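You operate a simulated robot arm through the tools that you are given. There is no shell and no other tool. Be economical: measure what you need, move in short steps, check, and stop when the job is done.

You are at the controls of a simulated robot arm. One attempt, no reset.

JOB
Grade the pack at rest on the slider, then switch off.
Fine: both lamp switches off before grading by the volts; key off last, until SAFE shows. Leave the levers and plugs.

The check looks at the end state, three seconds after you hand in, the way a careful person would. Anything else that was tipped, shoved, dropped, spilled or broken makes it a failure.

ROBOT AND FRAMES
A 7-joint arm with a two-finger parallel gripper, fixed in place. Base frame: the origin is at the foot of the arm, x ahead of it, y to its left, z up. Readings come in m, degrees, newtons and seconds.
With the tool pointing down near the work surface it reaches from about 0.24 to 0.68 m from the base axis. Its first joint turns from -66.0 to 66.0 degrees. Payload 2.4 kg.
The TCP is the grasp point between the finger pads, 0.03 m short of the fingertips. In the tool frame z runs along the fingers and y along their closing line. The gripper opens to 0.094 m. The fingers are 0.028 m wide and 0.01 m thick; the gripper's body (0.05 by 0.096 m) begins 0.055 m behind the TCP.
Orientation is that of the tool frame in the base frame, as [roll, pitch, yaw] about the fixed x, y, z axes, in that order (R = Rz(yaw) Ry(pitch) Rx(roll)). With the fingers straight down and closing along the base's y, the tool's x points along the base's -x, its y along +y and its z along -z.

CONTROLS
- The arm moves only by the tool drive_tool. Its argument "deltas" is text: rows parted by semicolons, each of 7 numbers parted by spaces: the finger opening in m, from 0 to 0.094, then the shift along the tool's x, y, z in m, then the turn, a rotation vector about the tool's x, y, z in degrees. In form: claw dx dy dz wx wy wz; .... A call has 1 to 10 rows; each row shifts and turns the commanded pose from where the row before left it, along the tool's axes as they then stand. Each row takes 0.2 s and may step no farther than 0.05 m and 8.6 degrees from the row before; otherwise, or with a gripper value out of range, the whole call is refused. A pose out of reach is approached as far as the arm can. The call stops where the force on the tool passes 40 N (or 10 N more than at its start, if that is more) or the arm is blocked; 0.2 s more then pass. Each finger travels about 0.153 m/s and halts on what it meets, pressing with about 34 N; the grip force reading is that of the motor and also rises with nothing between the fingers. The clock runs only during rows and for 0.2 s after the last one: add rows that do not move to give the fingers time. It gives the time, the measured TCP pose, the force on the tool (base axes), the opening and the grip force at its end, in the units of the frame above (readings bear some noise).
- Cameras (640 x 400 px; columns grow to the right, rows downward): "scene" is fixed at [0.0293, 0.4649, 1.4563]; the picture's right is [-0.83, -0.55, 0.00], its down [-0.26, 0.39, -0.88] and it looks along [0.49, -0.73, -0.47] (base axes); focal length 365 px, centre (320, 200). "wrist" rides on the gripper at [0.076, 0.014, -0.102] in the tool frame; the picture's right is [-0.18, 0.98, 0.00], its down [-0.75, -0.14, -0.64] and it looks along [-0.63, -0.12, 0.77] (tool axes); focal length 243 px, centre (320, 200). There is no depth. A picture from a camera that has moved, and an enlarged one, comes with that camera's place and axes in the base frame and with its lens.
- capture(camera): a new picture of that camera. The clock stands still meanwhile.
- zoom(camera, box): a new picture of the part [left, top, right, bottom] of that camera's present view, enlarged. The clock stands still meanwhile.
- close_job(): hands the job in; it is judged then, once.

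Go step by step. Nothing tells you positions but the pictures and the camera data: compare them with the known pose of the tool, close in by small moves and look again before you grip or let go. The budget is 120 turns and 68 pictures, counting those below and the enlarged ones. Unless the task says otherwise, let go and move clear before handing in, and close with one line.

The tools are called as a command line: name --argument value ..., lists and objects as JSON in quotes. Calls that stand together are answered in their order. drive_tool: Moves the arm, as the interface text tells. Its arguments: {"type":"object","properties":{"deltas":{"type":"string"}},"required":["deltas"]} The other tools are called the same way: capture (camera) takes a picture; zoom (camera, box) takes an enlarged picture of a part of a camera's view; close_job () hands the job in.

At the start:

```text
clock: 0.0
position: [0.4663, -0.0146, 1.1023]
tcp_rot: [180.0, 0.0, 180.0]
wrist_force: [0.1, 0.3, 0.0]
width: 0.094
grasp_force: 0.1
```

scene: 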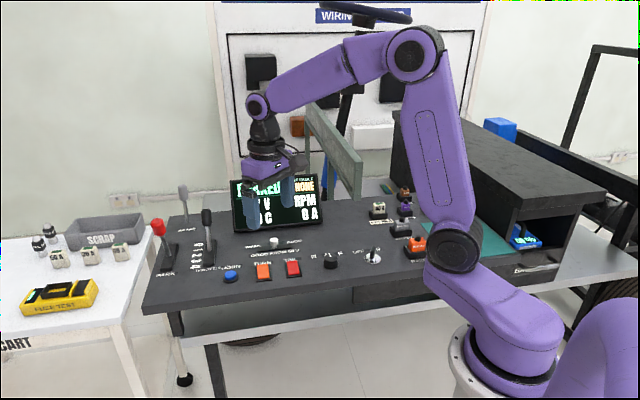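
wrist: 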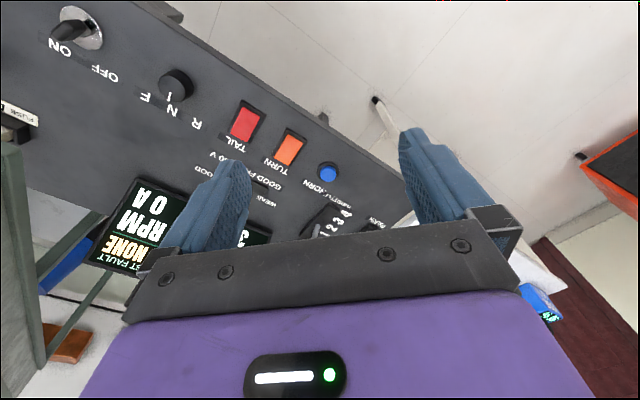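

I see a console with levers, a screen, two lit rocker switches (TURN, TAIL), a horn button, an R/N/F selector, a key, and a slider for grading. I'll zoom in to read the labels.

zoom --camera "scene" --box '[140, 170, 330, 290]'

zoom --camera "scene" --box '[240, 170, 440, 290]'

zoom --camera "wrist" --box '[0, 0, 380, 270]'

```text
3.33 times, centred on (235, 230) of scene
camera zoom: at [0.0293, 0.4649, 1.4563], right [-0.83, -0.55, 0.0], down [-0.26, 0.39, -0.88], along [0.49, -0.73, -0.47], focal length 1216 px, centre (603, 100)
```

zoom: 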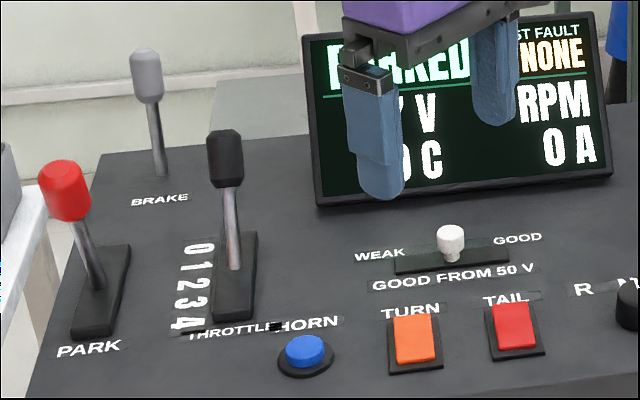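

```text
3.20 times, centred on (340, 230) of scene
camera zoom: at [0.0293, 0.4649, 1.4563], right [-0.83, -0.55, 0.0], down [-0.26, 0.39, -0.88], along [0.49, -0.73, -0.47], focal length 1168 px, centre (256, 104)
```

zoom: 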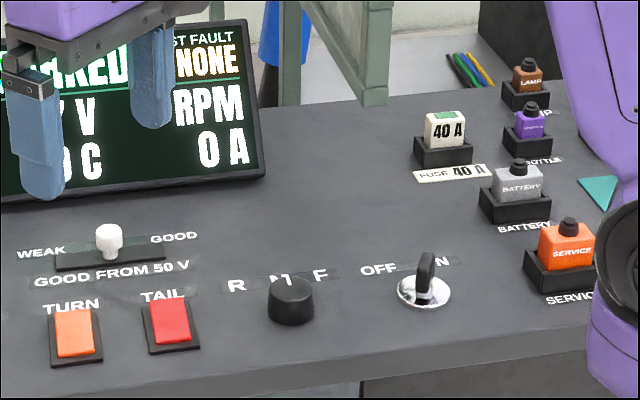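

```text
1.48 times, centred on (190, 135) of wrist
camera zoom: at [0.3884, -0.0006, 1.2056], right [0.18, 0.98, 0.0], down [0.75, -0.14, 0.64], along [0.63, -0.12, -0.77], focal length 359 px, centre (513, 296)
```

zoom: 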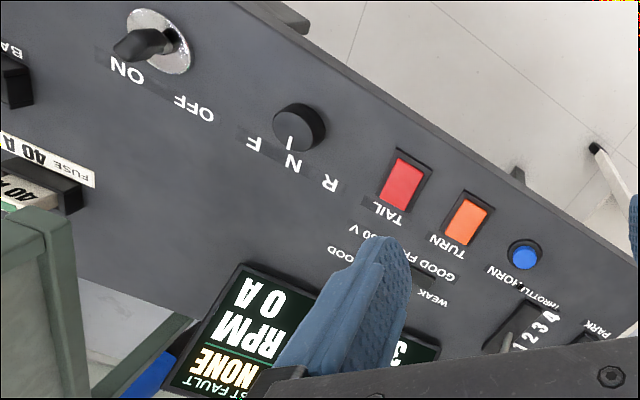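

The console seems yawed about 45° to the base, with its surface near z≈0.83: TAIL ≈(0.52,-0.15), TURN ≈(0.575,-0.09), key ≈(0.366,-0.303), slider ≈(0.63,-0.19). I'll turn the tool to line up with the console, close the fingers and look.

drive_tool --deltas "0.05 0 0 0 0 0 7.5;0 0 0 0 0 0 7.5;0 0 0 0 0 0 7.5;0 0 0 0 0 0 7.5;0 0 0 0 0 0 7.5;0 0 0 0 0 0 7.5;0 0 0 0 0 0 0"

capture --camera "wrist"

capture --camera "scene"

```text
clock: 1.6
position: [0.4653, -0.0154, 1.1022]
tcp_rot: [-180.0, 0.0, 134.9]
wrist_force: [0.6, -0.9, 0.8]
width: 0.0
grasp_force: 33.0
```

```text
62 pictures are left
camera wrist: at [0.421, 0.0491, 1.2054], right [0.83, 0.56, 0.0], down [0.43, -0.63, 0.64], along [0.36, -0.53, -0.77], focal length 243 px, centre (320, 200)
```

wrist: 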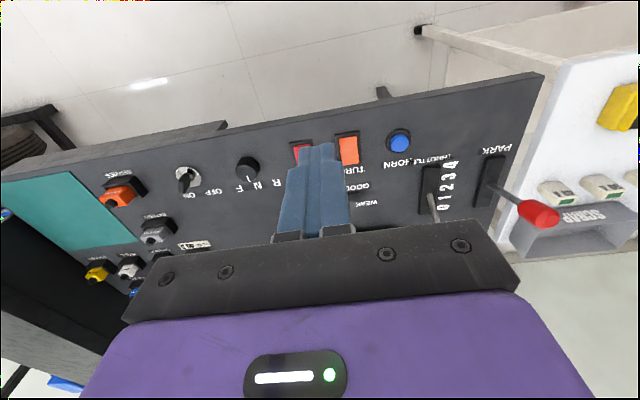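

```text
61 pictures are left
```

scene: 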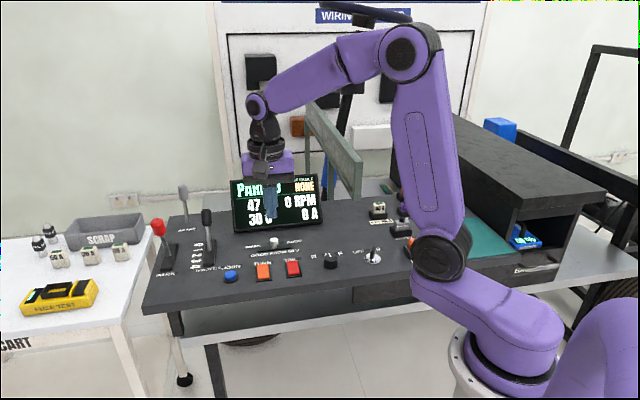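

The screen now reads about 47 V and 0 A. I'll zoom in on the screen and on the rocker state.

zoom --camera "scene" --box '[225, 168, 335, 238]'

zoom --camera "scene" --box '[215, 235, 315, 295]'

zoom --camera "scene" --box '[310, 230, 400, 280]'

```text
5.71 times, centred on (280, 203) of scene
camera zoom: at [0.0293, 0.4649, 1.4563], right [-0.83, -0.55, 0.0], down [-0.26, 0.39, -0.88], along [0.49, -0.73, -0.47], focal length 2085 px, centre (549, 183)
```

zoom: 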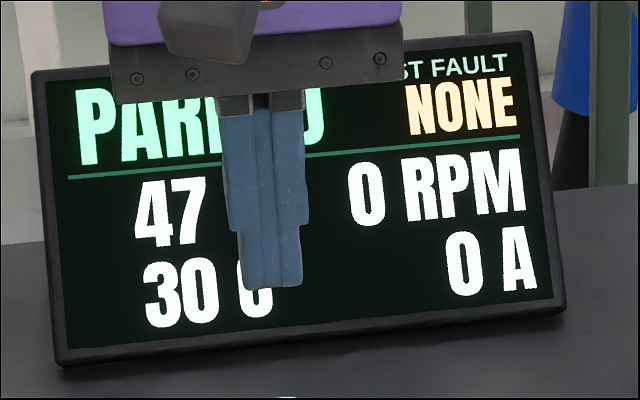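

```text
6.40 times, centred on (265, 265) of scene
camera zoom: at [0.0293, 0.4649, 1.4563], right [-0.83, -0.55, 0.0], down [-0.26, 0.39, -0.88], along [0.49, -0.73, -0.47], focal length 2335 px, centre (672, -216)
```

zoom: 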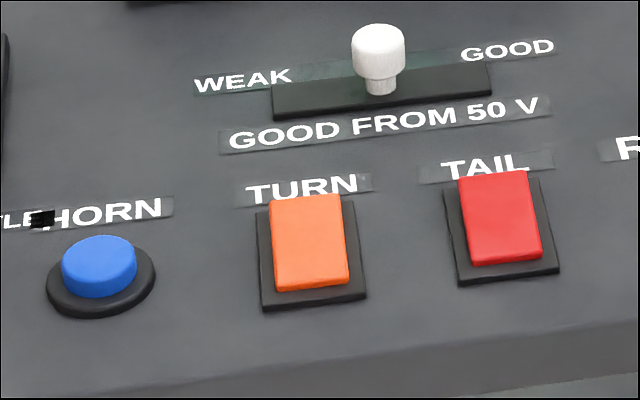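

```text
7.11 times, centred on (355, 255) of scene
camera zoom: at [0.0293, 0.4649, 1.4563], right [-0.83, -0.55, 0.0], down [-0.26, 0.39, -0.88], along [0.49, -0.73, -0.47], focal length 2595 px, centre (71, -191)
```

zoom: 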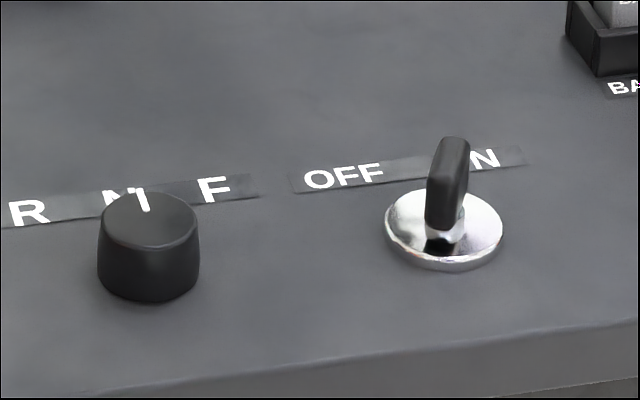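

Both rockers lean the same way, with the near end down and the far end raised, and the screen reads 47 V. I'll hover over the far end of TURN with the fingers closed.

drive_tool --deltas "0 -0.0282 0.0047 0.0364 0 0 0;0 -0.0282 0.0047 0.0364 0 0 0;0 -0.0282 0.0047 0.0364 0 0 0;0 -0.0282 0.0047 0.0364 0 0 0;0 -0.0282 0.0047 0.0364 0 0 0;0 0 0 0 0 0 0"

capture --camera "wrist"

zoom --camera "scene" --box '[195, 170, 345, 290]'

```text
clock: 3.0
position: [0.5841, -0.0961, 0.9196]
tcp_rot: [-179.9, 0.0, 135.1]
wrist_force: [-0.5, -0.1, -0.3]
width: 0.0003
grasp_force: 33.1
```

```text
57 pictures are left
camera wrist: at [0.539, -0.0333, 1.0232], right [0.82, 0.57, 0.0], down [0.43, -0.63, 0.64], along [0.36, -0.53, -0.77], focal length 243 px, centre (320, 200)
```

wrist: 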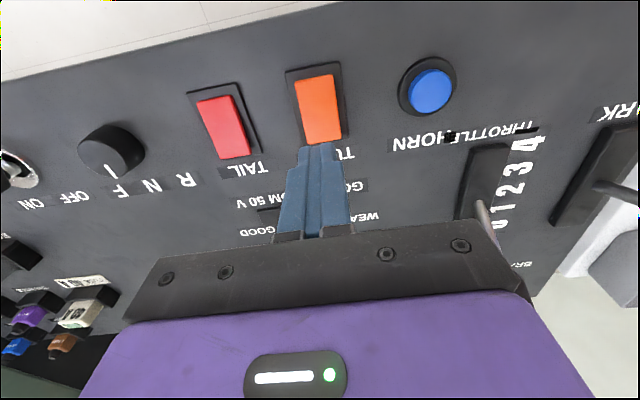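

```text
3.33 times, centred on (270, 230) of scene
camera zoom: at [0.0293, 0.4649, 1.4563], right [-0.83, -0.55, 0.0], down [-0.26, 0.39, -0.88], along [0.49, -0.73, -0.47], focal length 1216 px, centre (487, 100)
```

zoom: 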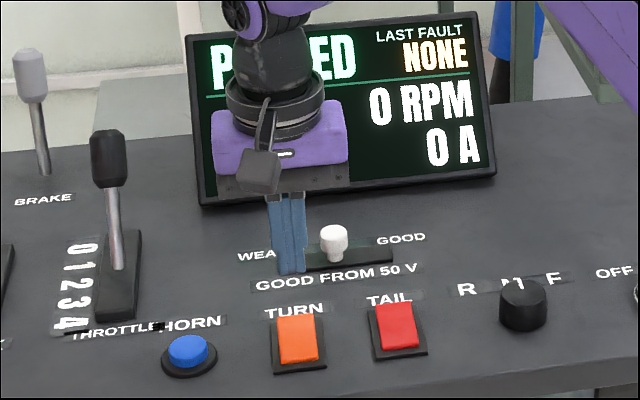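

The tip is in line with TURN. I'll go 6 mm further forward and press its raised far end down in small steps.

drive_tool --deltas "0 -0.006 0 0.02 0 0 0;0 0 0 0.015 0 0 0;0 0 0 0.005 0 0 0;0 0 0 0.005 0 0 0;0 0 0 0.003 0 0 0"

zoom --camera "scene" --box '[215, 215, 315, 295]'

```text
clock: 4.2
position: [0.5863, -0.103, 0.8719]
tcp_rot: [-180.0, 0.0, 135.2]
wrist_force: [-0.2, 0.0, -0.9]
width: 0.0
grasp_force: 33.4
```

```text
5.00 times, centred on (265, 255) of scene
camera zoom: at [0.0293, 0.4649, 1.4563], right [-0.83, -0.55, 0.0], down [-0.26, 0.39, -0.88], along [0.49, -0.73, -0.47], focal length 1824 px, centre (595, -75)
```

zoom: 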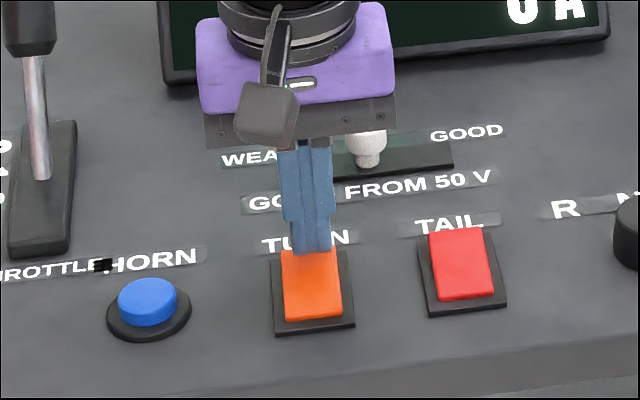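

Almost in contact. I'll keep pressing down a few millimetres at a time.

drive_tool --deltas "0 0 0 0.003 0 0 0;0 0 0 0.003 0 0 0;0 0 0 0.003 0 0 0"

zoom --camera "scene" --box '[215, 215, 315, 295]'

```text
clock: 5.0
position: [0.5859, -0.1016, 0.8642]
tcp_rot: [180.0, 0.0, 134.9]
wrist_force: [-0.1, 0.3, 0.5]
width: 0.0
grasp_force: 33.6
```

```text
5.00 times, centred on (265, 255) of scene
camera zoom: at [0.0293, 0.4649, 1.4563], right [-0.83, -0.55, 0.0], down [-0.26, 0.39, -0.88], along [0.49, -0.73, -0.47], focal length 1824 px, centre (595, -75)
```

zoom: 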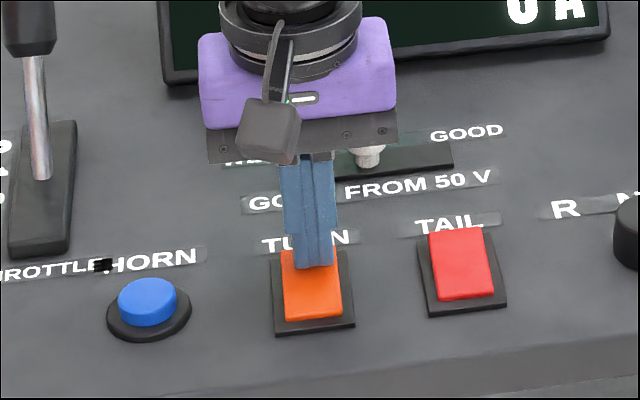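

No contact yet. I'll keep going down.

drive_tool --deltas "0 0 0 0.002 0 0 0;0 0 0 0.002 0 0 0;0 0 0 0.002 0 0 0"

zoom --camera "scene" --box '[215, 215, 315, 295]'

```text
clock: 5.8
position: [0.5861, -0.1007, 0.8611]
tcp_rot: [179.8, 0.0, 135.1]
wrist_force: [-11.1, 1.5, 39.2]
width: 0.0
grasp_force: 33.3
```

```text
5.00 times, centred on (265, 255) of scene
camera zoom: at [0.0283, 0.4651, 1.4562], right [-0.83, -0.55, 0.0], down [-0.26, 0.39, -0.88], along [0.49, -0.73, -0.47], focal length 1824 px, centre (595, -75)
```

zoom: 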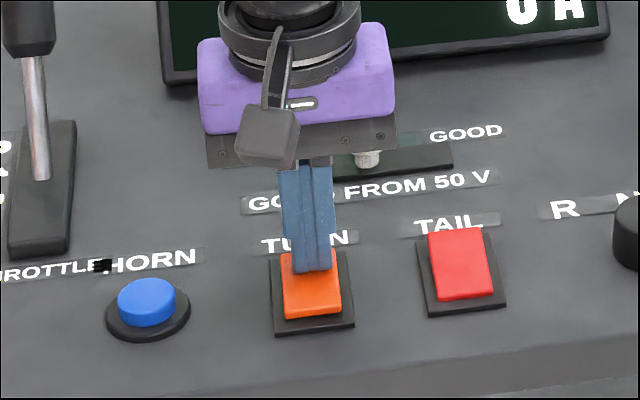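

There is firm contact at 39 N. I'll retreat and check whether it flipped.

drive_tool --deltas "0 0 0 -0.03 0 0 0;0 0.02 0 -0.04 0 0 0;0 0.04 0 -0.02 0 0 0;0 0.045 0 -0.01 0 0 0;0 0.045 0 0 0 0 0;0 0 0 0 0 0 0"

zoom --camera "scene" --box '[195, 170, 345, 290]'

capture --camera "wrist"

```text
clock: 7.2
position: [0.4789, 0.0019, 0.9596]
tcp_rot: [180.0, 0.0, 135.0]
wrist_force: [-0.2, -0.3, 0.5]
width: 0.0
grasp_force: 33.3
```

```text
3.33 times, centred on (270, 230) of scene
camera zoom: at [0.0293, 0.4649, 1.4563], right [-0.83, -0.55, 0.0], down [-0.26, 0.39, -0.88], along [0.49, -0.73, -0.47], focal length 1216 px, centre (487, 100)
```

zoom: 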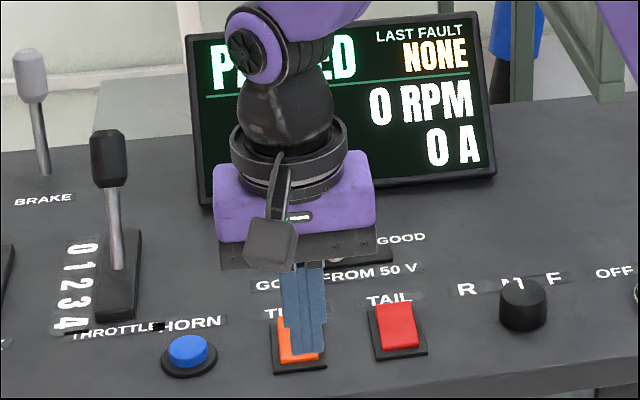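

```text
51 pictures are left
camera wrist: at [0.4338, 0.0657, 1.0625], right [0.82, 0.57, 0.0], down [0.43, -0.63, 0.64], along [0.36, -0.53, -0.77], focal length 243 px, centre (320, 200)
```

wrist: 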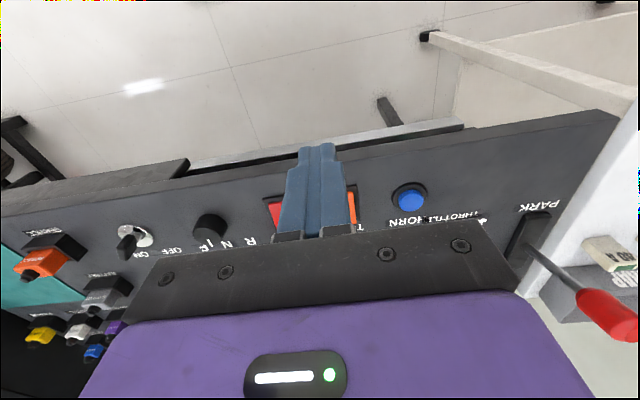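

My own arm blocks the view. I'll shift sideways toward TAIL to clear it.

drive_tool --deltas "0 0 -0.04 0 0 0 0;0 0 -0.035 0 0 0 0;0 0 0 0 0 0 0"

zoom --camera "scene" --box '[195, 170, 345, 290]'

capture --camera "wrist"

```text
clock: 8.0
position: [0.4273, -0.0493, 0.9597]
tcp_rot: [180.0, 0.0, 135.1]
wrist_force: [-0.3, -0.3, 0.4]
width: 0.0
grasp_force: 33.1
```

```text
3.33 times, centred on (270, 230) of scene
camera zoom: at [0.0293, 0.4649, 1.4563], right [-0.83, -0.55, 0.0], down [-0.26, 0.39, -0.88], along [0.49, -0.73, -0.47], focal length 1216 px, centre (487, 100)
```

zoom: 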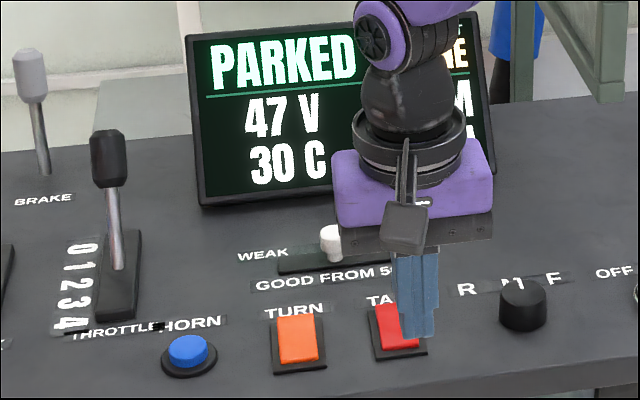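

```text
49 pictures are left
camera wrist: at [0.3827, 0.0131, 1.0627], right [0.82, 0.57, 0.0], down [0.43, -0.63, 0.64], along [0.36, -0.53, -0.77], focal length 243 px, centre (320, 200)
```

wrist: 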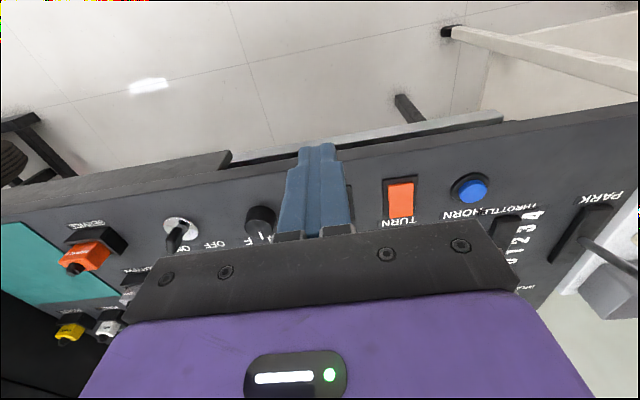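

zoom --camera "scene" --box '[215, 235, 315, 295]'

zoom --camera "wrist" --box '[370, 165, 450, 235]'

```text
6.40 times, centred on (265, 265) of scene
camera zoom: at [0.0293, 0.4649, 1.4563], right [-0.83, -0.55, 0.0], down [-0.26, 0.39, -0.88], along [0.49, -0.73, -0.47], focal length 2335 px, centre (672, -216)
```

zoom: 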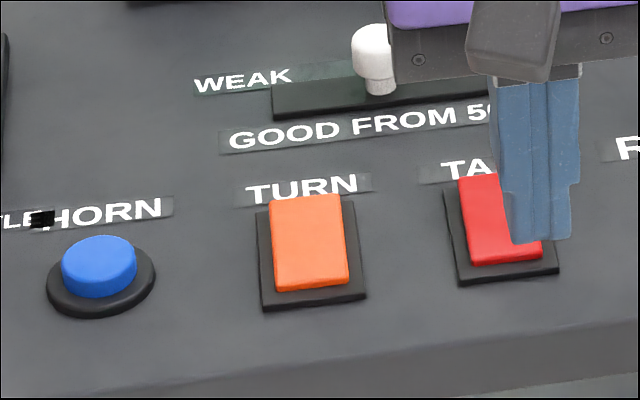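

```text
5.71 times, centred on (410, 200) of wrist
camera zoom: at [0.3827, 0.0131, 1.0627], right [0.82, 0.57, 0.0], down [0.43, -0.63, 0.64], along [0.36, -0.53, -0.77], focal length 1386 px, centre (-194, 200)
```

zoom: 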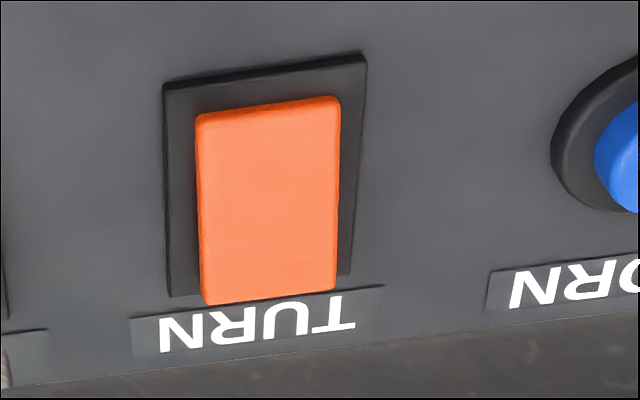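

TURN looks unchanged, so the press stopped short of its toggle point. The tool is now in line with TAIL, so I'll press TAIL's far end and look while pressing.

drive_tool --deltas "0 -0.05 0 0 0 0 0;0 -0.05 0 0 0 0 0;0 -0.05 0 0.02 0 0 0;0 -0.003 0 0.04 0 0 0;0 0 0 0.02 0 0 0;0 0 0 0.01 0 0 0;0 0 0 0.005 0 0 0;0 0 0 0.003 0 0 0;0 0 0 0.003 0 0 0;0 0 0 0.003 0 0 0"

zoom --camera "scene" --box '[255, 235, 335, 295]'

```text
refused: row 3 steps farther than a row can; nothing moved
```

```text
6.67 times, centred on (295, 265) of scene
camera zoom: at [0.0293, 0.4649, 1.4563], right [-0.83, -0.55, 0.0], down [-0.26, 0.39, -0.88], along [0.49, -0.73, -0.47], focal length 2433 px, centre (487, -233)
```

zoom: 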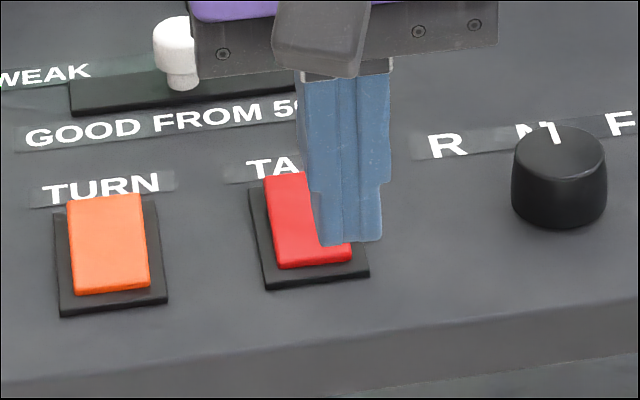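

One row was too long, so nothing moved. I'll resend it with the step fixed.

drive_tool --deltas "0 -0.05 0 0 0 0 0;0 -0.05 0 0 0 0 0;0 -0.05 0 0 0 0 0;0 -0.003 0 0.045 0 0 0;0 0 0 0.03 0 0 0;0 0 0 0.015 0 0 0;0 0 0 0.004 0 0 0;0 0 0 0.003 0 0 0;0 0 0 0.003 0 0 0;0 0 0 0.003 0 0 0"

zoom --camera "scene" --box '[255, 235, 335, 295]'

```text
clock: 10.1
position: [0.5363, -0.1587, 0.8604]
tcp_rot: [179.9, 0.2, 135.1]
wrist_force: [-0.8, -0.1, 4.2]
width: 0.0
grasp_force: 32.8
stopped in row 10: the force on the tool passed its limit (the readings are from after the stop); the commanded pose is now the measured one
```

```text
6.67 times, centred on (295, 265) of scene
camera zoom: at [0.0292, 0.4649, 1.4563], right [-0.83, -0.55, 0.0], down [-0.26, 0.39, -0.88], along [0.49, -0.73, -0.47], focal length 2433 px, centre (487, -233)
```

zoom: 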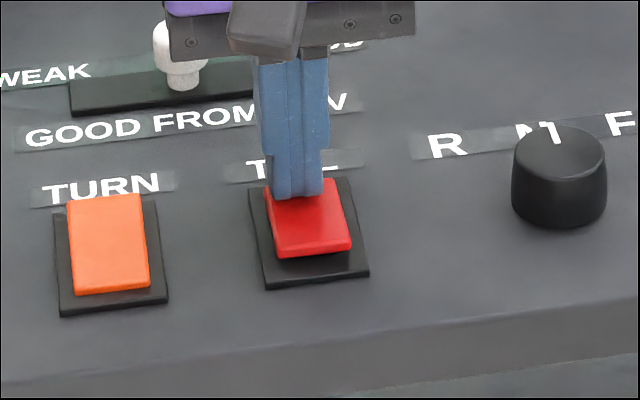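

TAIL clearly tipped over this time. I'll lift off and read the screen.

drive_tool --deltas "0 0 0 -0.03 0 0 0;0 0 0 -0.04 0 0 0;0 0.05 0 0 0 0 0;0 0.05 0 0 0 0 0;0 0.03 0 0 0 0 0"

zoom --camera "scene" --box '[195, 170, 345, 290]'

```text
clock: 11.3
position: [0.4443, -0.0663, 0.9265]
tcp_rot: [180.0, 0.2, 135.1]
wrist_force: [0.0, 0.1, -0.6]
width: 0.0
grasp_force: 33.2
```

```text
3.33 times, centred on (270, 230) of scene
camera zoom: at [0.0293, 0.4649, 1.4563], right [-0.83, -0.55, 0.0], down [-0.26, 0.39, -0.88], along [0.49, -0.73, -0.47], focal length 1216 px, centre (487, 100)
```

zoom: 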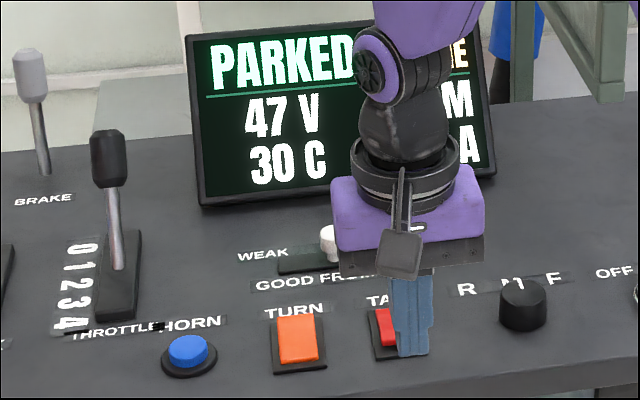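

TAIL is flipped and the reading is still 47 V. Next is TURN at the same forward offset, 5 mm further out than my first try.

drive_tool --deltas "0 -0.02 0.04 0 0 0 0;0 -0.03 0.037 0 0 0 0;0 -0.05 0 0 0 0 0;0 -0.031 0 0.02 0 0 0;0 0 0 0.03 0 0 0;0 0 0 0.008 0 0 0;0 0 0 0.003 0 0 0;0 0 0 0.003 0 0 0;0 0 0 0.003 0 0 0"

zoom --camera "scene" --box '[225, 235, 305, 295]'

```text
clock: 13.3
position: [0.592, -0.1035, 0.8647]
tcp_rot: [179.9, 0.1, 135.0]
wrist_force: [-0.1, -0.2, 0.0]
width: 0.0001
grasp_force: 33.4
```

```text
6.67 times, centred on (265, 265) of scene
camera zoom: at [0.0293, 0.4649, 1.4563], right [-0.83, -0.55, 0.0], down [-0.26, 0.39, -0.88], along [0.49, -0.73, -0.47], focal length 2433 px, centre (687, -233)
```

zoom: 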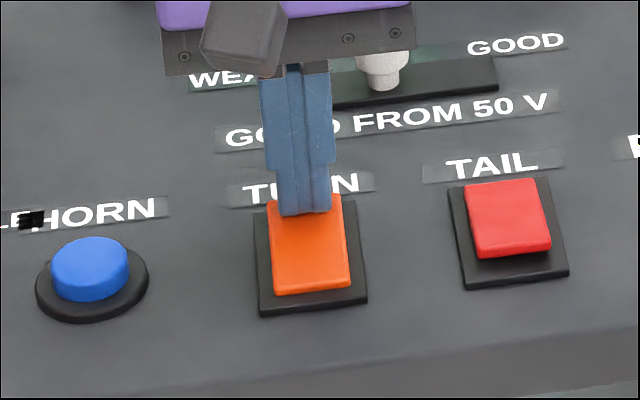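

TAIL stayed flipped, with its near end up. I'll keep pressing TURN.

drive_tool --deltas "0 0 0 0.003 0 0 0;0 0 0 0.003 0 0 0;0 0 0 0.003 0 0 0"

zoom --camera "scene" --box '[225, 235, 305, 295]'

```text
clock: 14.1
position: [0.5934, -0.1058, 0.8612]
tcp_rot: [179.8, 0.3, 135.0]
wrist_force: [-1.2, -0.1, 5.5]
width: 0.0001
grasp_force: 33.3
stopped in row 3: the force on the tool passed its limit (the readings are from after the stop); the commanded pose is now the measured one
```

```text
6.67 times, centred on (265, 265) of scene
camera zoom: at [0.0292, 0.4649, 1.4563], right [-0.83, -0.55, 0.0], down [-0.26, 0.39, -0.88], along [0.49, -0.73, -0.47], focal length 2433 px, centre (687, -233)
```

zoom: 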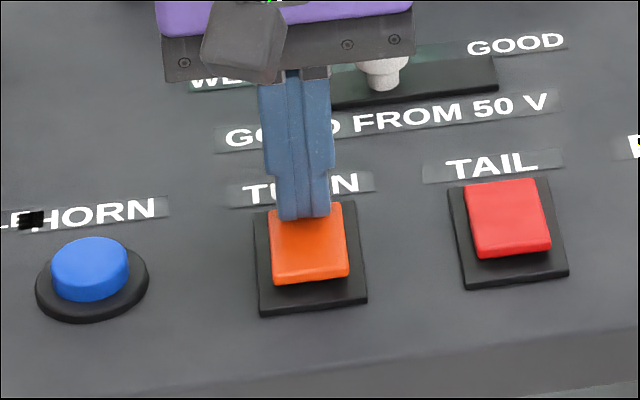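

Both rockers are flipped now. I'll retreat to the right so the screen can be read.

drive_tool --deltas "0 0 0 -0.03 0 0 0;0 0 0 -0.04 0 0 0;0 0.05 0 -0.0 0 0 0;0 0.03 -0.04 0 0 0 0;0 0.03 -0.04 0 0 0 0;0 0 -0.04 0 0 0 0;0 0 -0.04 0 0 0 0"

zoom --camera "scene" --box '[195, 170, 345, 290]'

```text
clock: 15.7
position: [0.4026, -0.1401, 0.9288]
tcp_rot: [179.8, 0.5, 134.9]
wrist_force: [-0.3, -0.1, 1.1]
width: 0.0
grasp_force: 33.0
```

```text
3.33 times, centred on (270, 230) of scene
camera zoom: at [0.0293, 0.4649, 1.4563], right [-0.83, -0.55, 0.0], down [-0.26, 0.39, -0.88], along [0.49, -0.73, -0.47], focal length 1216 px, centre (487, 100)
```

zoom: 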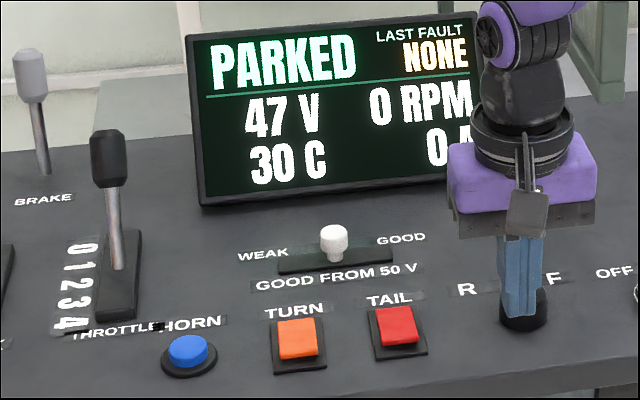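

The reading is still 47 V right after the flip. I'll wait a couple of seconds to see whether it settles.

drive_tool --deltas "0 0 0 0 0 0 0;0 0 0 0 0 0 0;0 0 0 0 0 0 0;0 0 0 0 0 0 0;0 0 0 0 0 0 0;0 0 0 0 0 0 0;0 0 0 0 0 0 0;0 0 0 0 0 0 0;0 0 0 0 0 0 0;0 0 0 0 0 0 0"

zoom --camera "scene" --box '[195, 170, 345, 290]'

zoom --camera "scene" --box '[215, 235, 315, 295]'

capture --camera "wrist"

```text
clock: 17.9
position: [0.4032, -0.1408, 0.9297]
tcp_rot: [179.9, 0.3, 135.0]
wrist_force: [0.7, 0.2, -0.3]
width: 0.0
grasp_force: 32.5
```

```text
3.33 times, centred on (270, 230) of scene
camera zoom: at [0.0293, 0.4649, 1.4563], right [-0.83, -0.55, 0.0], down [-0.26, 0.39, -0.88], along [0.49, -0.73, -0.47], focal length 1216 px, centre (487, 100)
```

zoom: 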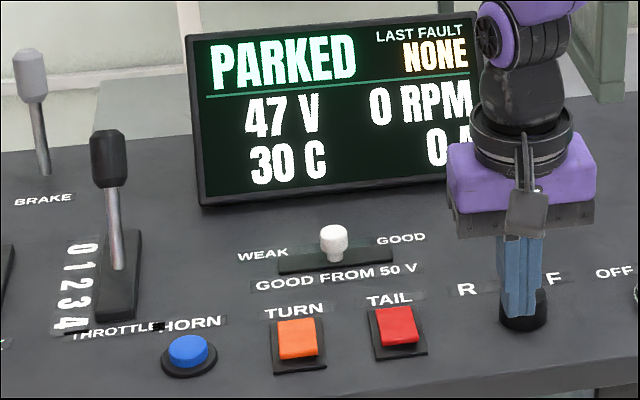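

```text
6.40 times, centred on (265, 265) of scene
camera zoom: at [0.0293, 0.4649, 1.4563], right [-0.83, -0.55, 0.0], down [-0.26, 0.39, -0.88], along [0.49, -0.73, -0.47], focal length 2335 px, centre (672, -216)
```

zoom: 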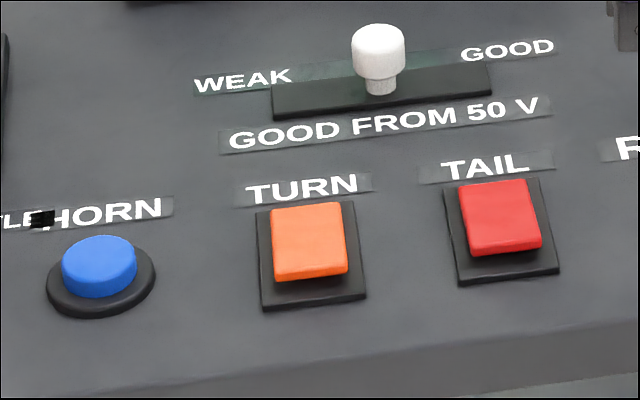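

```text
38 pictures are left
camera wrist: at [0.3582, -0.077, 1.0318], right [0.83, 0.56, 0.0], down [0.43, -0.63, 0.65], along [0.37, -0.53, -0.76], focal length 243 px, centre (320, 200)
```

wrist: 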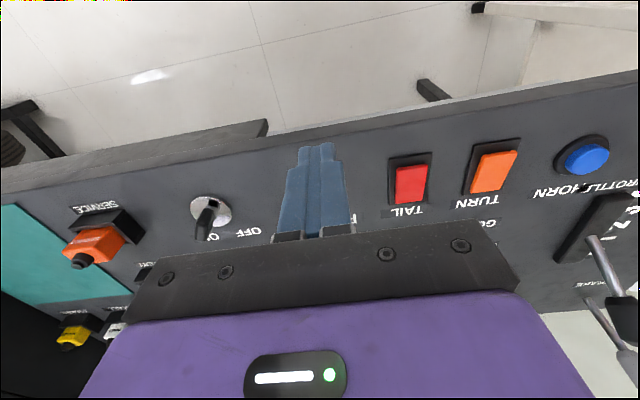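

The volts haven't changed with either rocker position. Before trusting which position is "off", I'll look for lamps or indicators elsewhere in the scene.

capture --camera "scene"

zoom --camera "scene" --box '[480, 110, 640, 280]'

zoom --camera "scene" --box '[220, 0, 430, 180]'

```text
37 pictures are left
```

scene: 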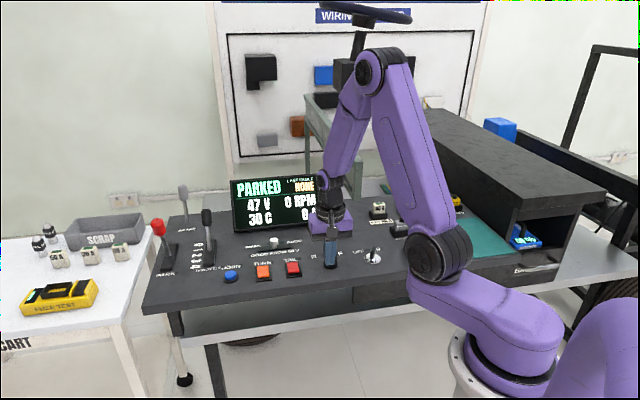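

```text
2.35 times, centred on (560, 195) of scene
camera zoom: at [0.0293, 0.4649, 1.4563], right [-0.83, -0.55, 0.0], down [-0.26, 0.39, -0.88], along [0.49, -0.73, -0.47], focal length 859 px, centre (-245, 212)
```

zoom: 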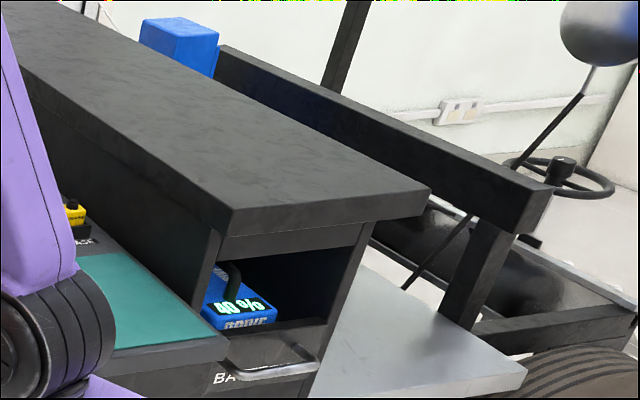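

```text
2.22 times, centred on (325, 90) of scene
camera zoom: at [0.0293, 0.4649, 1.4563], right [-0.83, -0.55, 0.0], down [-0.26, 0.39, -0.88], along [0.49, -0.73, -0.47], focal length 811 px, centre (309, 444)
```

zoom: 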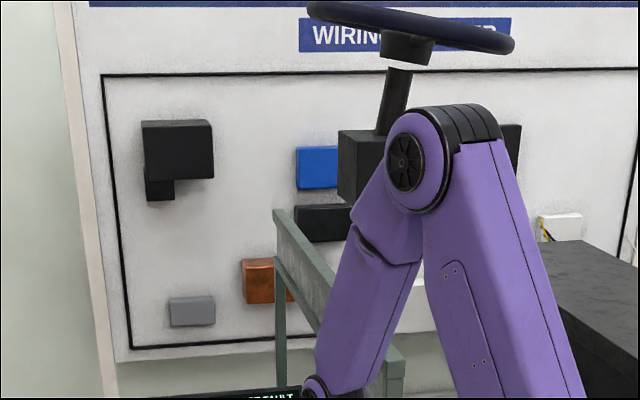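

The pack shows 40 % and 47 V. I'll lift the arm and tilt the wrist camera toward the vehicle on the right, to look for the lamps and give the volts time.

drive_tool --deltas "0 0 0 -0.03 0 0 7.5;0 0 0 -0.03 0 0 7.5;0 0 0 -0.03 0 0 7.5;0 0 0 -0.03 0 0 7.5;0 0 0 -0.03 0 0 7.5;0 0 0 -0.03 0 0 7.5;0 0 0 0 0 -8 0;0 0 0 0 0 -8 0;0 0 0 0 0 -8 0;0 0 0 0 0 -8 0"

capture --camera "wrist"

zoom --camera "scene" --box '[195, 170, 345, 290]'

```text
clock: 20.1
position: [0.3988, -0.1403, 1.1082]
tcp_rot: [179.6, 32.2, 89.7]
wrist_force: [0.1, 0.1, -0.2]
width: 0.0
grasp_force: 32.9
```

```text
34 pictures are left
camera wrist: at [0.4134, -0.0218, 1.1555], right [0.98, -0.16, 0.1], down [-0.15, -0.3, 0.94], along [-0.12, -0.94, -0.31], focal length 243 px, centre (320, 200)
```

wrist: 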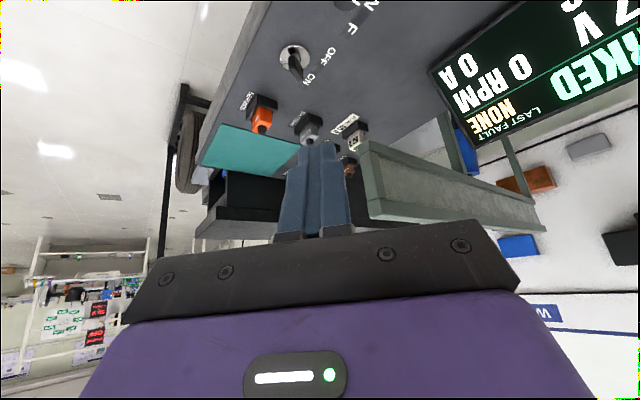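

```text
3.33 times, centred on (270, 230) of scene
camera zoom: at [0.0293, 0.4649, 1.4563], right [-0.83, -0.55, 0.0], down [-0.26, 0.39, -0.88], along [0.49, -0.73, -0.47], focal length 1216 px, centre (487, 100)
```

zoom: 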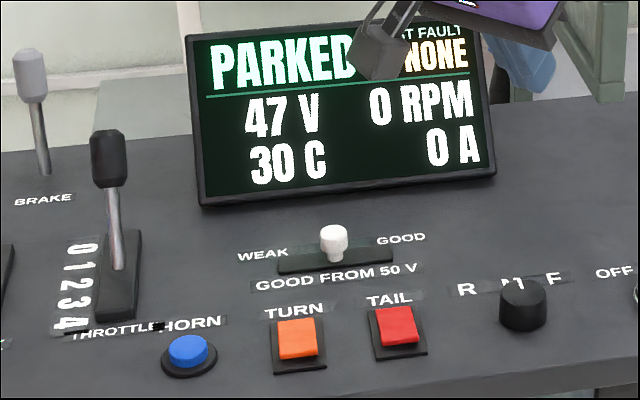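

No lamps are in view yet. I'll pan the camera further toward the vehicle.

drive_tool --deltas "0 0 0 0 4.24 0 6.8;0 0 0 0 4.24 0 6.8;0 0 0 0 4.24 0 6.8;0 0 0 0 4.24 0 6.8;0 0 0 0 4.24 0 6.8;0 0 0 0 0 0 0;0 0 0 0 0 0 0"

capture --camera "wrist"

```text
clock: 21.6
position: [0.4003, -0.1411, 1.1095]
tcp_rot: [179.7, 31.8, 49.6]
wrist_force: [0.4, 1.0, -0.5]
width: 0.0
grasp_force: 33.1
```

```text
32 pictures are left
camera wrist: at [0.4871, -0.0589, 1.1565], right [0.65, -0.75, 0.1], down [-0.31, -0.14, 0.94], along [-0.7, -0.64, -0.32], focal length 243 px, centre (320, 200)
```

wrist: 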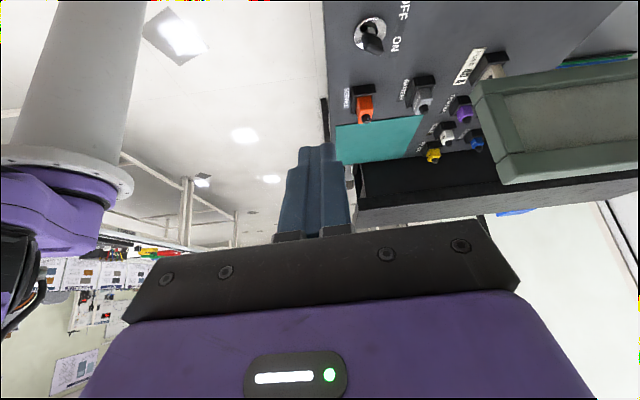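

The hand hides most of the vehicle. I'll re-read the screen and look closely at the ball-shaped thing on the vehicle in the scene view.

zoom --camera "scene" --box '[540, 40, 640, 200]'

zoom --camera "scene" --box '[220, 170, 330, 290]'

```text
2.50 times, centred on (590, 120) of scene
camera zoom: at [0.0293, 0.4649, 1.4563], right [-0.83, -0.55, 0.0], down [-0.26, 0.39, -0.88], along [0.49, -0.73, -0.47], focal length 912 px, centre (-355, 400)
```

zoom: 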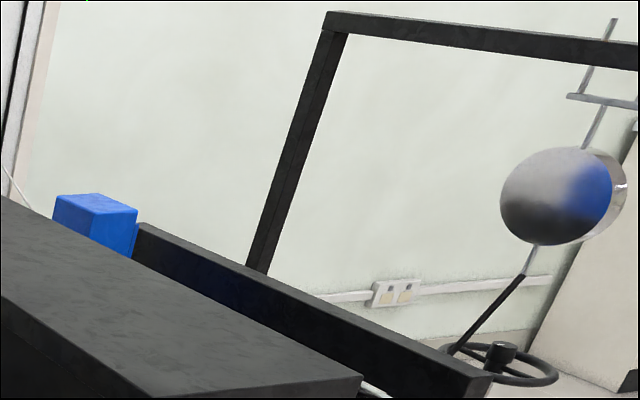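

```text
3.33 times, centred on (275, 230) of scene
camera zoom: at [0.0293, 0.4649, 1.4563], right [-0.83, -0.55, 0.0], down [-0.26, 0.39, -0.88], along [0.49, -0.73, -0.47], focal length 1216 px, centre (470, 100)
```

zoom: 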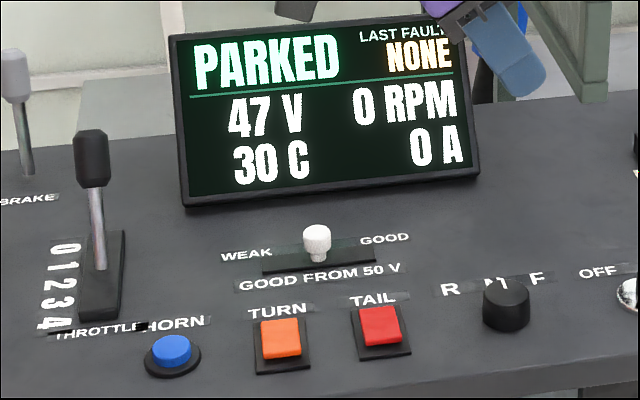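

That round object is only a mirror. A pack's rest voltage may recover slowly, so I'll let time pass and re-read the volts before deciding anything.

drive_tool --deltas "0 0 0 0 0 0 0;0 0 0 0 0 0 0;0 0 0 0 0 0 0;0 0 0 0 0 0 0;0 0 0 0 0 0 0;0 0 0 0 0 0 0;0 0 0 0 0 0 0;0 0 0 0 0 0 0;0 0 0 0 0 0 0;0 0 0 0 0 0 0"

drive_tool --deltas "0 0 0 0 0 0 0;0 0 0 0 0 0 0;0 0 0 0 0 0 0;0 0 0 0 0 0 0;0 0 0 0 0 0 0;0 0 0 0 0 0 0;0 0 0 0 0 0 0;0 0 0 0 0 0 0;0 0 0 0 0 0 0;0 0 0 0 0 0 0"

drive_tool --deltas "0 0 0 0 0 0 0;0 0 0 0 0 0 0;0 0 0 0 0 0 0;0 0 0 0 0 0 0;0 0 0 0 0 0 0;0 0 0 0 0 0 0;0 0 0 0 0 0 0;0 0 0 0 0 0 0;0 0 0 0 0 0 0;0 0 0 0 0 0 0"

zoom --camera "scene" --box '[220, 170, 330, 290]'

```text
clock: 23.9
position: [0.4014, -0.141, 1.1088]
tcp_rot: [179.6, 31.9, 49.7]
wrist_force: [0.5, -0.7, -0.1]
width: 0.0
grasp_force: 33.0
```

```text
clock: 26.1
position: [0.4007, -0.1408, 1.1103]
tcp_rot: [179.6, 31.9, 49.7]
wrist_force: [-1.3, -0.3, 0.0]
width: 0.0
grasp_force: 32.8
```

```text
clock: 28.2
position: [0.4009, -0.1395, 1.11]
tcp_rot: [179.7, 31.8, 49.7]
wrist_force: [0.1, 0.2, -0.4]
width: 0.0
grasp_force: 33.1
```

```text
3.33 times, centred on (275, 230) of scene
camera zoom: at [0.0293, 0.4649, 1.4563], right [-0.83, -0.55, 0.0], down [-0.26, 0.39, -0.88], along [0.49, -0.73, -0.47], focal length 1216 px, centre (470, 100)
```

zoom: 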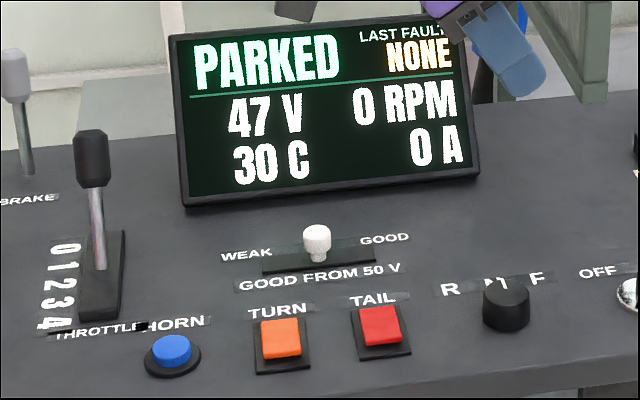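

The reading is steady at 47 V either way. The wall trainer board has component boxes in the same colours as the plugs (brown is LAMP), so I'll check there for lit lamps.

zoom --camera "scene" --box '[235, 40, 355, 170]'

zoom --camera "scene" --box '[360, 60, 480, 240]'

```text
3.08 times, centred on (295, 105) of scene
camera zoom: at [0.0293, 0.4649, 1.4563], right [-0.83, -0.55, 0.0], down [-0.26, 0.39, -0.88], along [0.49, -0.73, -0.47], focal length 1123 px, centre (397, 492)
```

zoom: 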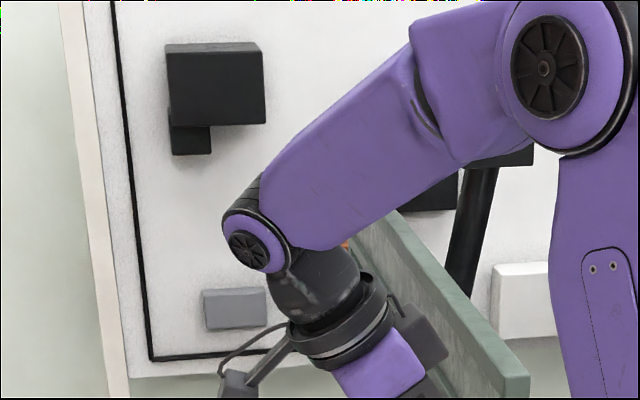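

```text
2.22 times, centred on (420, 150) of scene
camera zoom: at [0.0293, 0.4649, 1.4563], right [-0.83, -0.55, 0.0], down [-0.26, 0.39, -0.88], along [0.49, -0.73, -0.47], focal length 811 px, centre (98, 311)
```

zoom: 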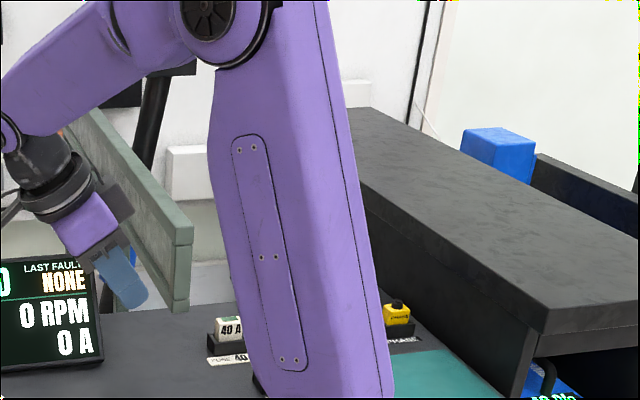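

The arm hides that area. I'll pan partway back, open the fingers to clear the view, and zoom in on the vehicle for its lamps.

drive_tool --deltas "0.05 0 0 -0.03 -4.24 0 -6.8;0.094 0 0 -0.03 -4.24 0 -6.8;0.094 0 0 -0.03 -4.24 0 -6.8;0.094 0 0 0 0 0 0;0.094 0 0 0 0 0 0"

capture --camera "wrist"

```text
clock: 29.4
position: [0.4251, -0.1013, 1.188]
tcp_rot: [179.7, 32.1, 73.8]
wrist_force: [0.7, 0.7, 0.2]
width: 0.0939
grasp_force: 0.0
```

```text
26 pictures are left
camera wrist: at [0.4709, 0.0098, 1.2341], right [0.9, -0.42, 0.1], down [-0.22, -0.25, 0.94], along [-0.37, -0.87, -0.32], focal length 243 px, centre (320, 200)
```

wrist: 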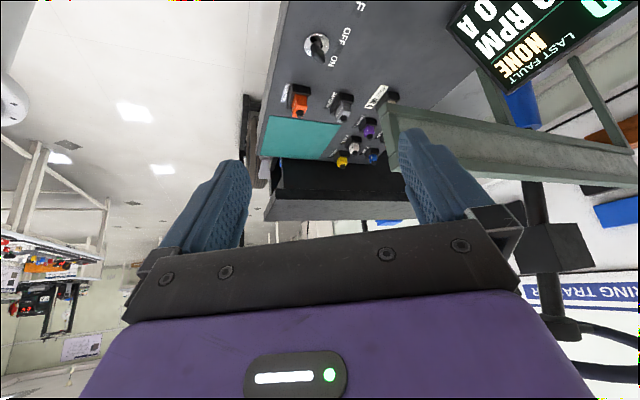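

Zoomed views widen past the frame edge when the box is tall, so I can use that to see the rest of the vehicle to the right.

zoom --camera "scene" --box '[630, 0, 640, 400]'

zoom --camera "wrist" --box '[240, 100, 400, 240]'

```text
1.00 times, centred on (635, 200) of scene
camera zoom: at [0.0293, 0.4649, 1.4563], right [-0.83, -0.55, 0.0], down [-0.26, 0.39, -0.88], along [0.49, -0.73, -0.47], focal length 365 px, centre (5, 200)
```

zoom: 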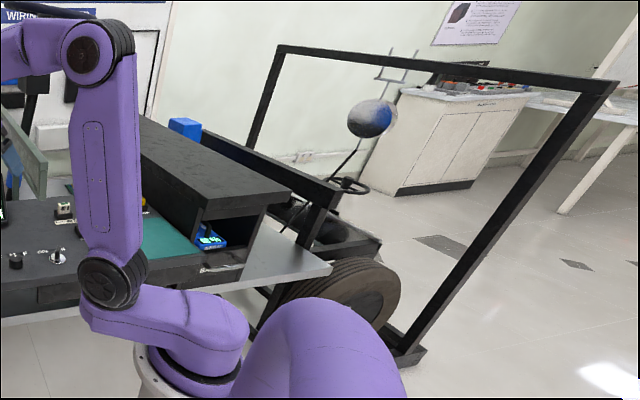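

```text
2.86 times, centred on (320, 170) of wrist
camera zoom: at [0.4709, 0.0098, 1.2341], right [0.9, -0.42, 0.1], down [-0.22, -0.25, 0.94], along [-0.37, -0.87, -0.32], focal length 693 px, centre (320, 286)
```

zoom: 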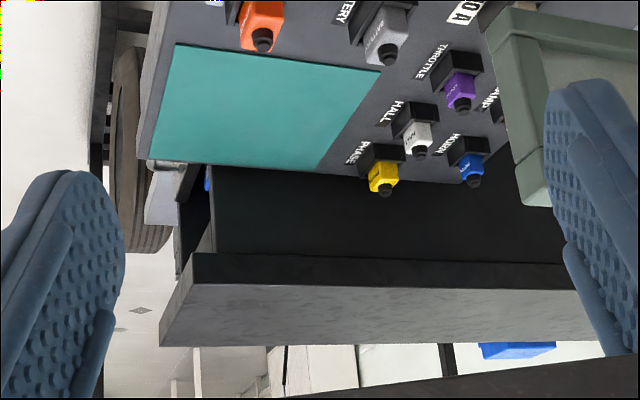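

No lamps show on the vehicle. I'll look very closely at the rockers for markings or a lit look.

zoom --camera "scene" --box '[252, 256, 304, 284]'

```text
12.31 times, centred on (278, 270) of scene
camera zoom: at [0.0293, 0.4649, 1.4563], right [-0.83, -0.55, 0.0], down [-0.26, 0.39, -0.88], along [0.49, -0.73, -0.47], focal length 4491 px, centre (837, -662)
```

zoom: 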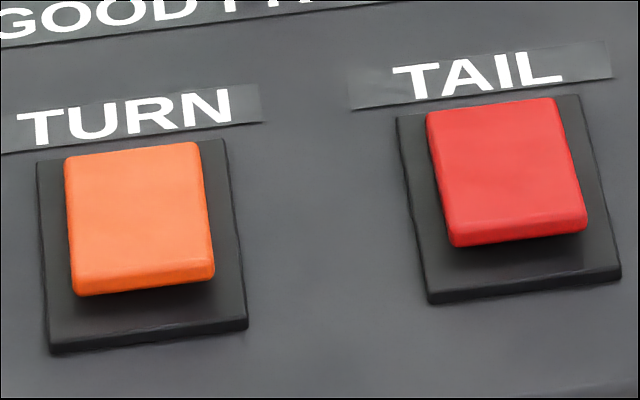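

There are no markings. I'll take one look past the left edge of the scene for any lamp unit.

zoom --camera "scene" --box '[0, 0, 10, 400]'

zoom --camera "scene" --box '[310, 0, 470, 100]'

```text
1.00 times, centred on (5, 200) of scene
camera zoom: at [0.0293, 0.4649, 1.4563], right [-0.83, -0.55, 0.0], down [-0.26, 0.39, -0.88], along [0.49, -0.73, -0.47], focal length 365 px, centre (635, 200)
```

zoom: 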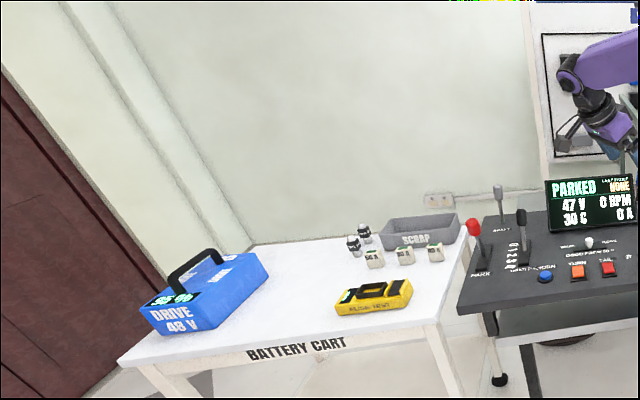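

```text
4.00 times, centred on (390, 50) of scene
camera zoom: at [0.0293, 0.4649, 1.4563], right [-0.83, -0.55, 0.0], down [-0.26, 0.39, -0.88], along [0.49, -0.73, -0.47], focal length 1460 px, centre (40, 800)
```

zoom: 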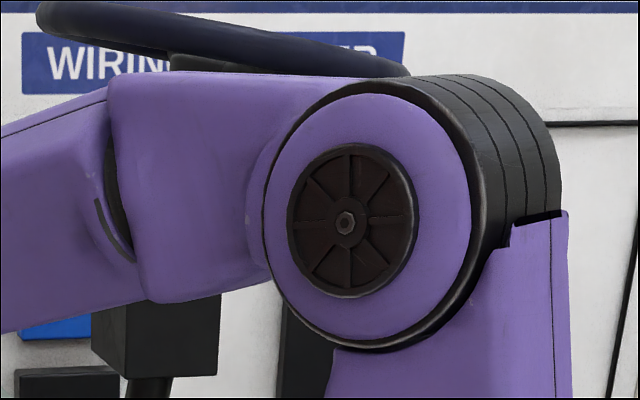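

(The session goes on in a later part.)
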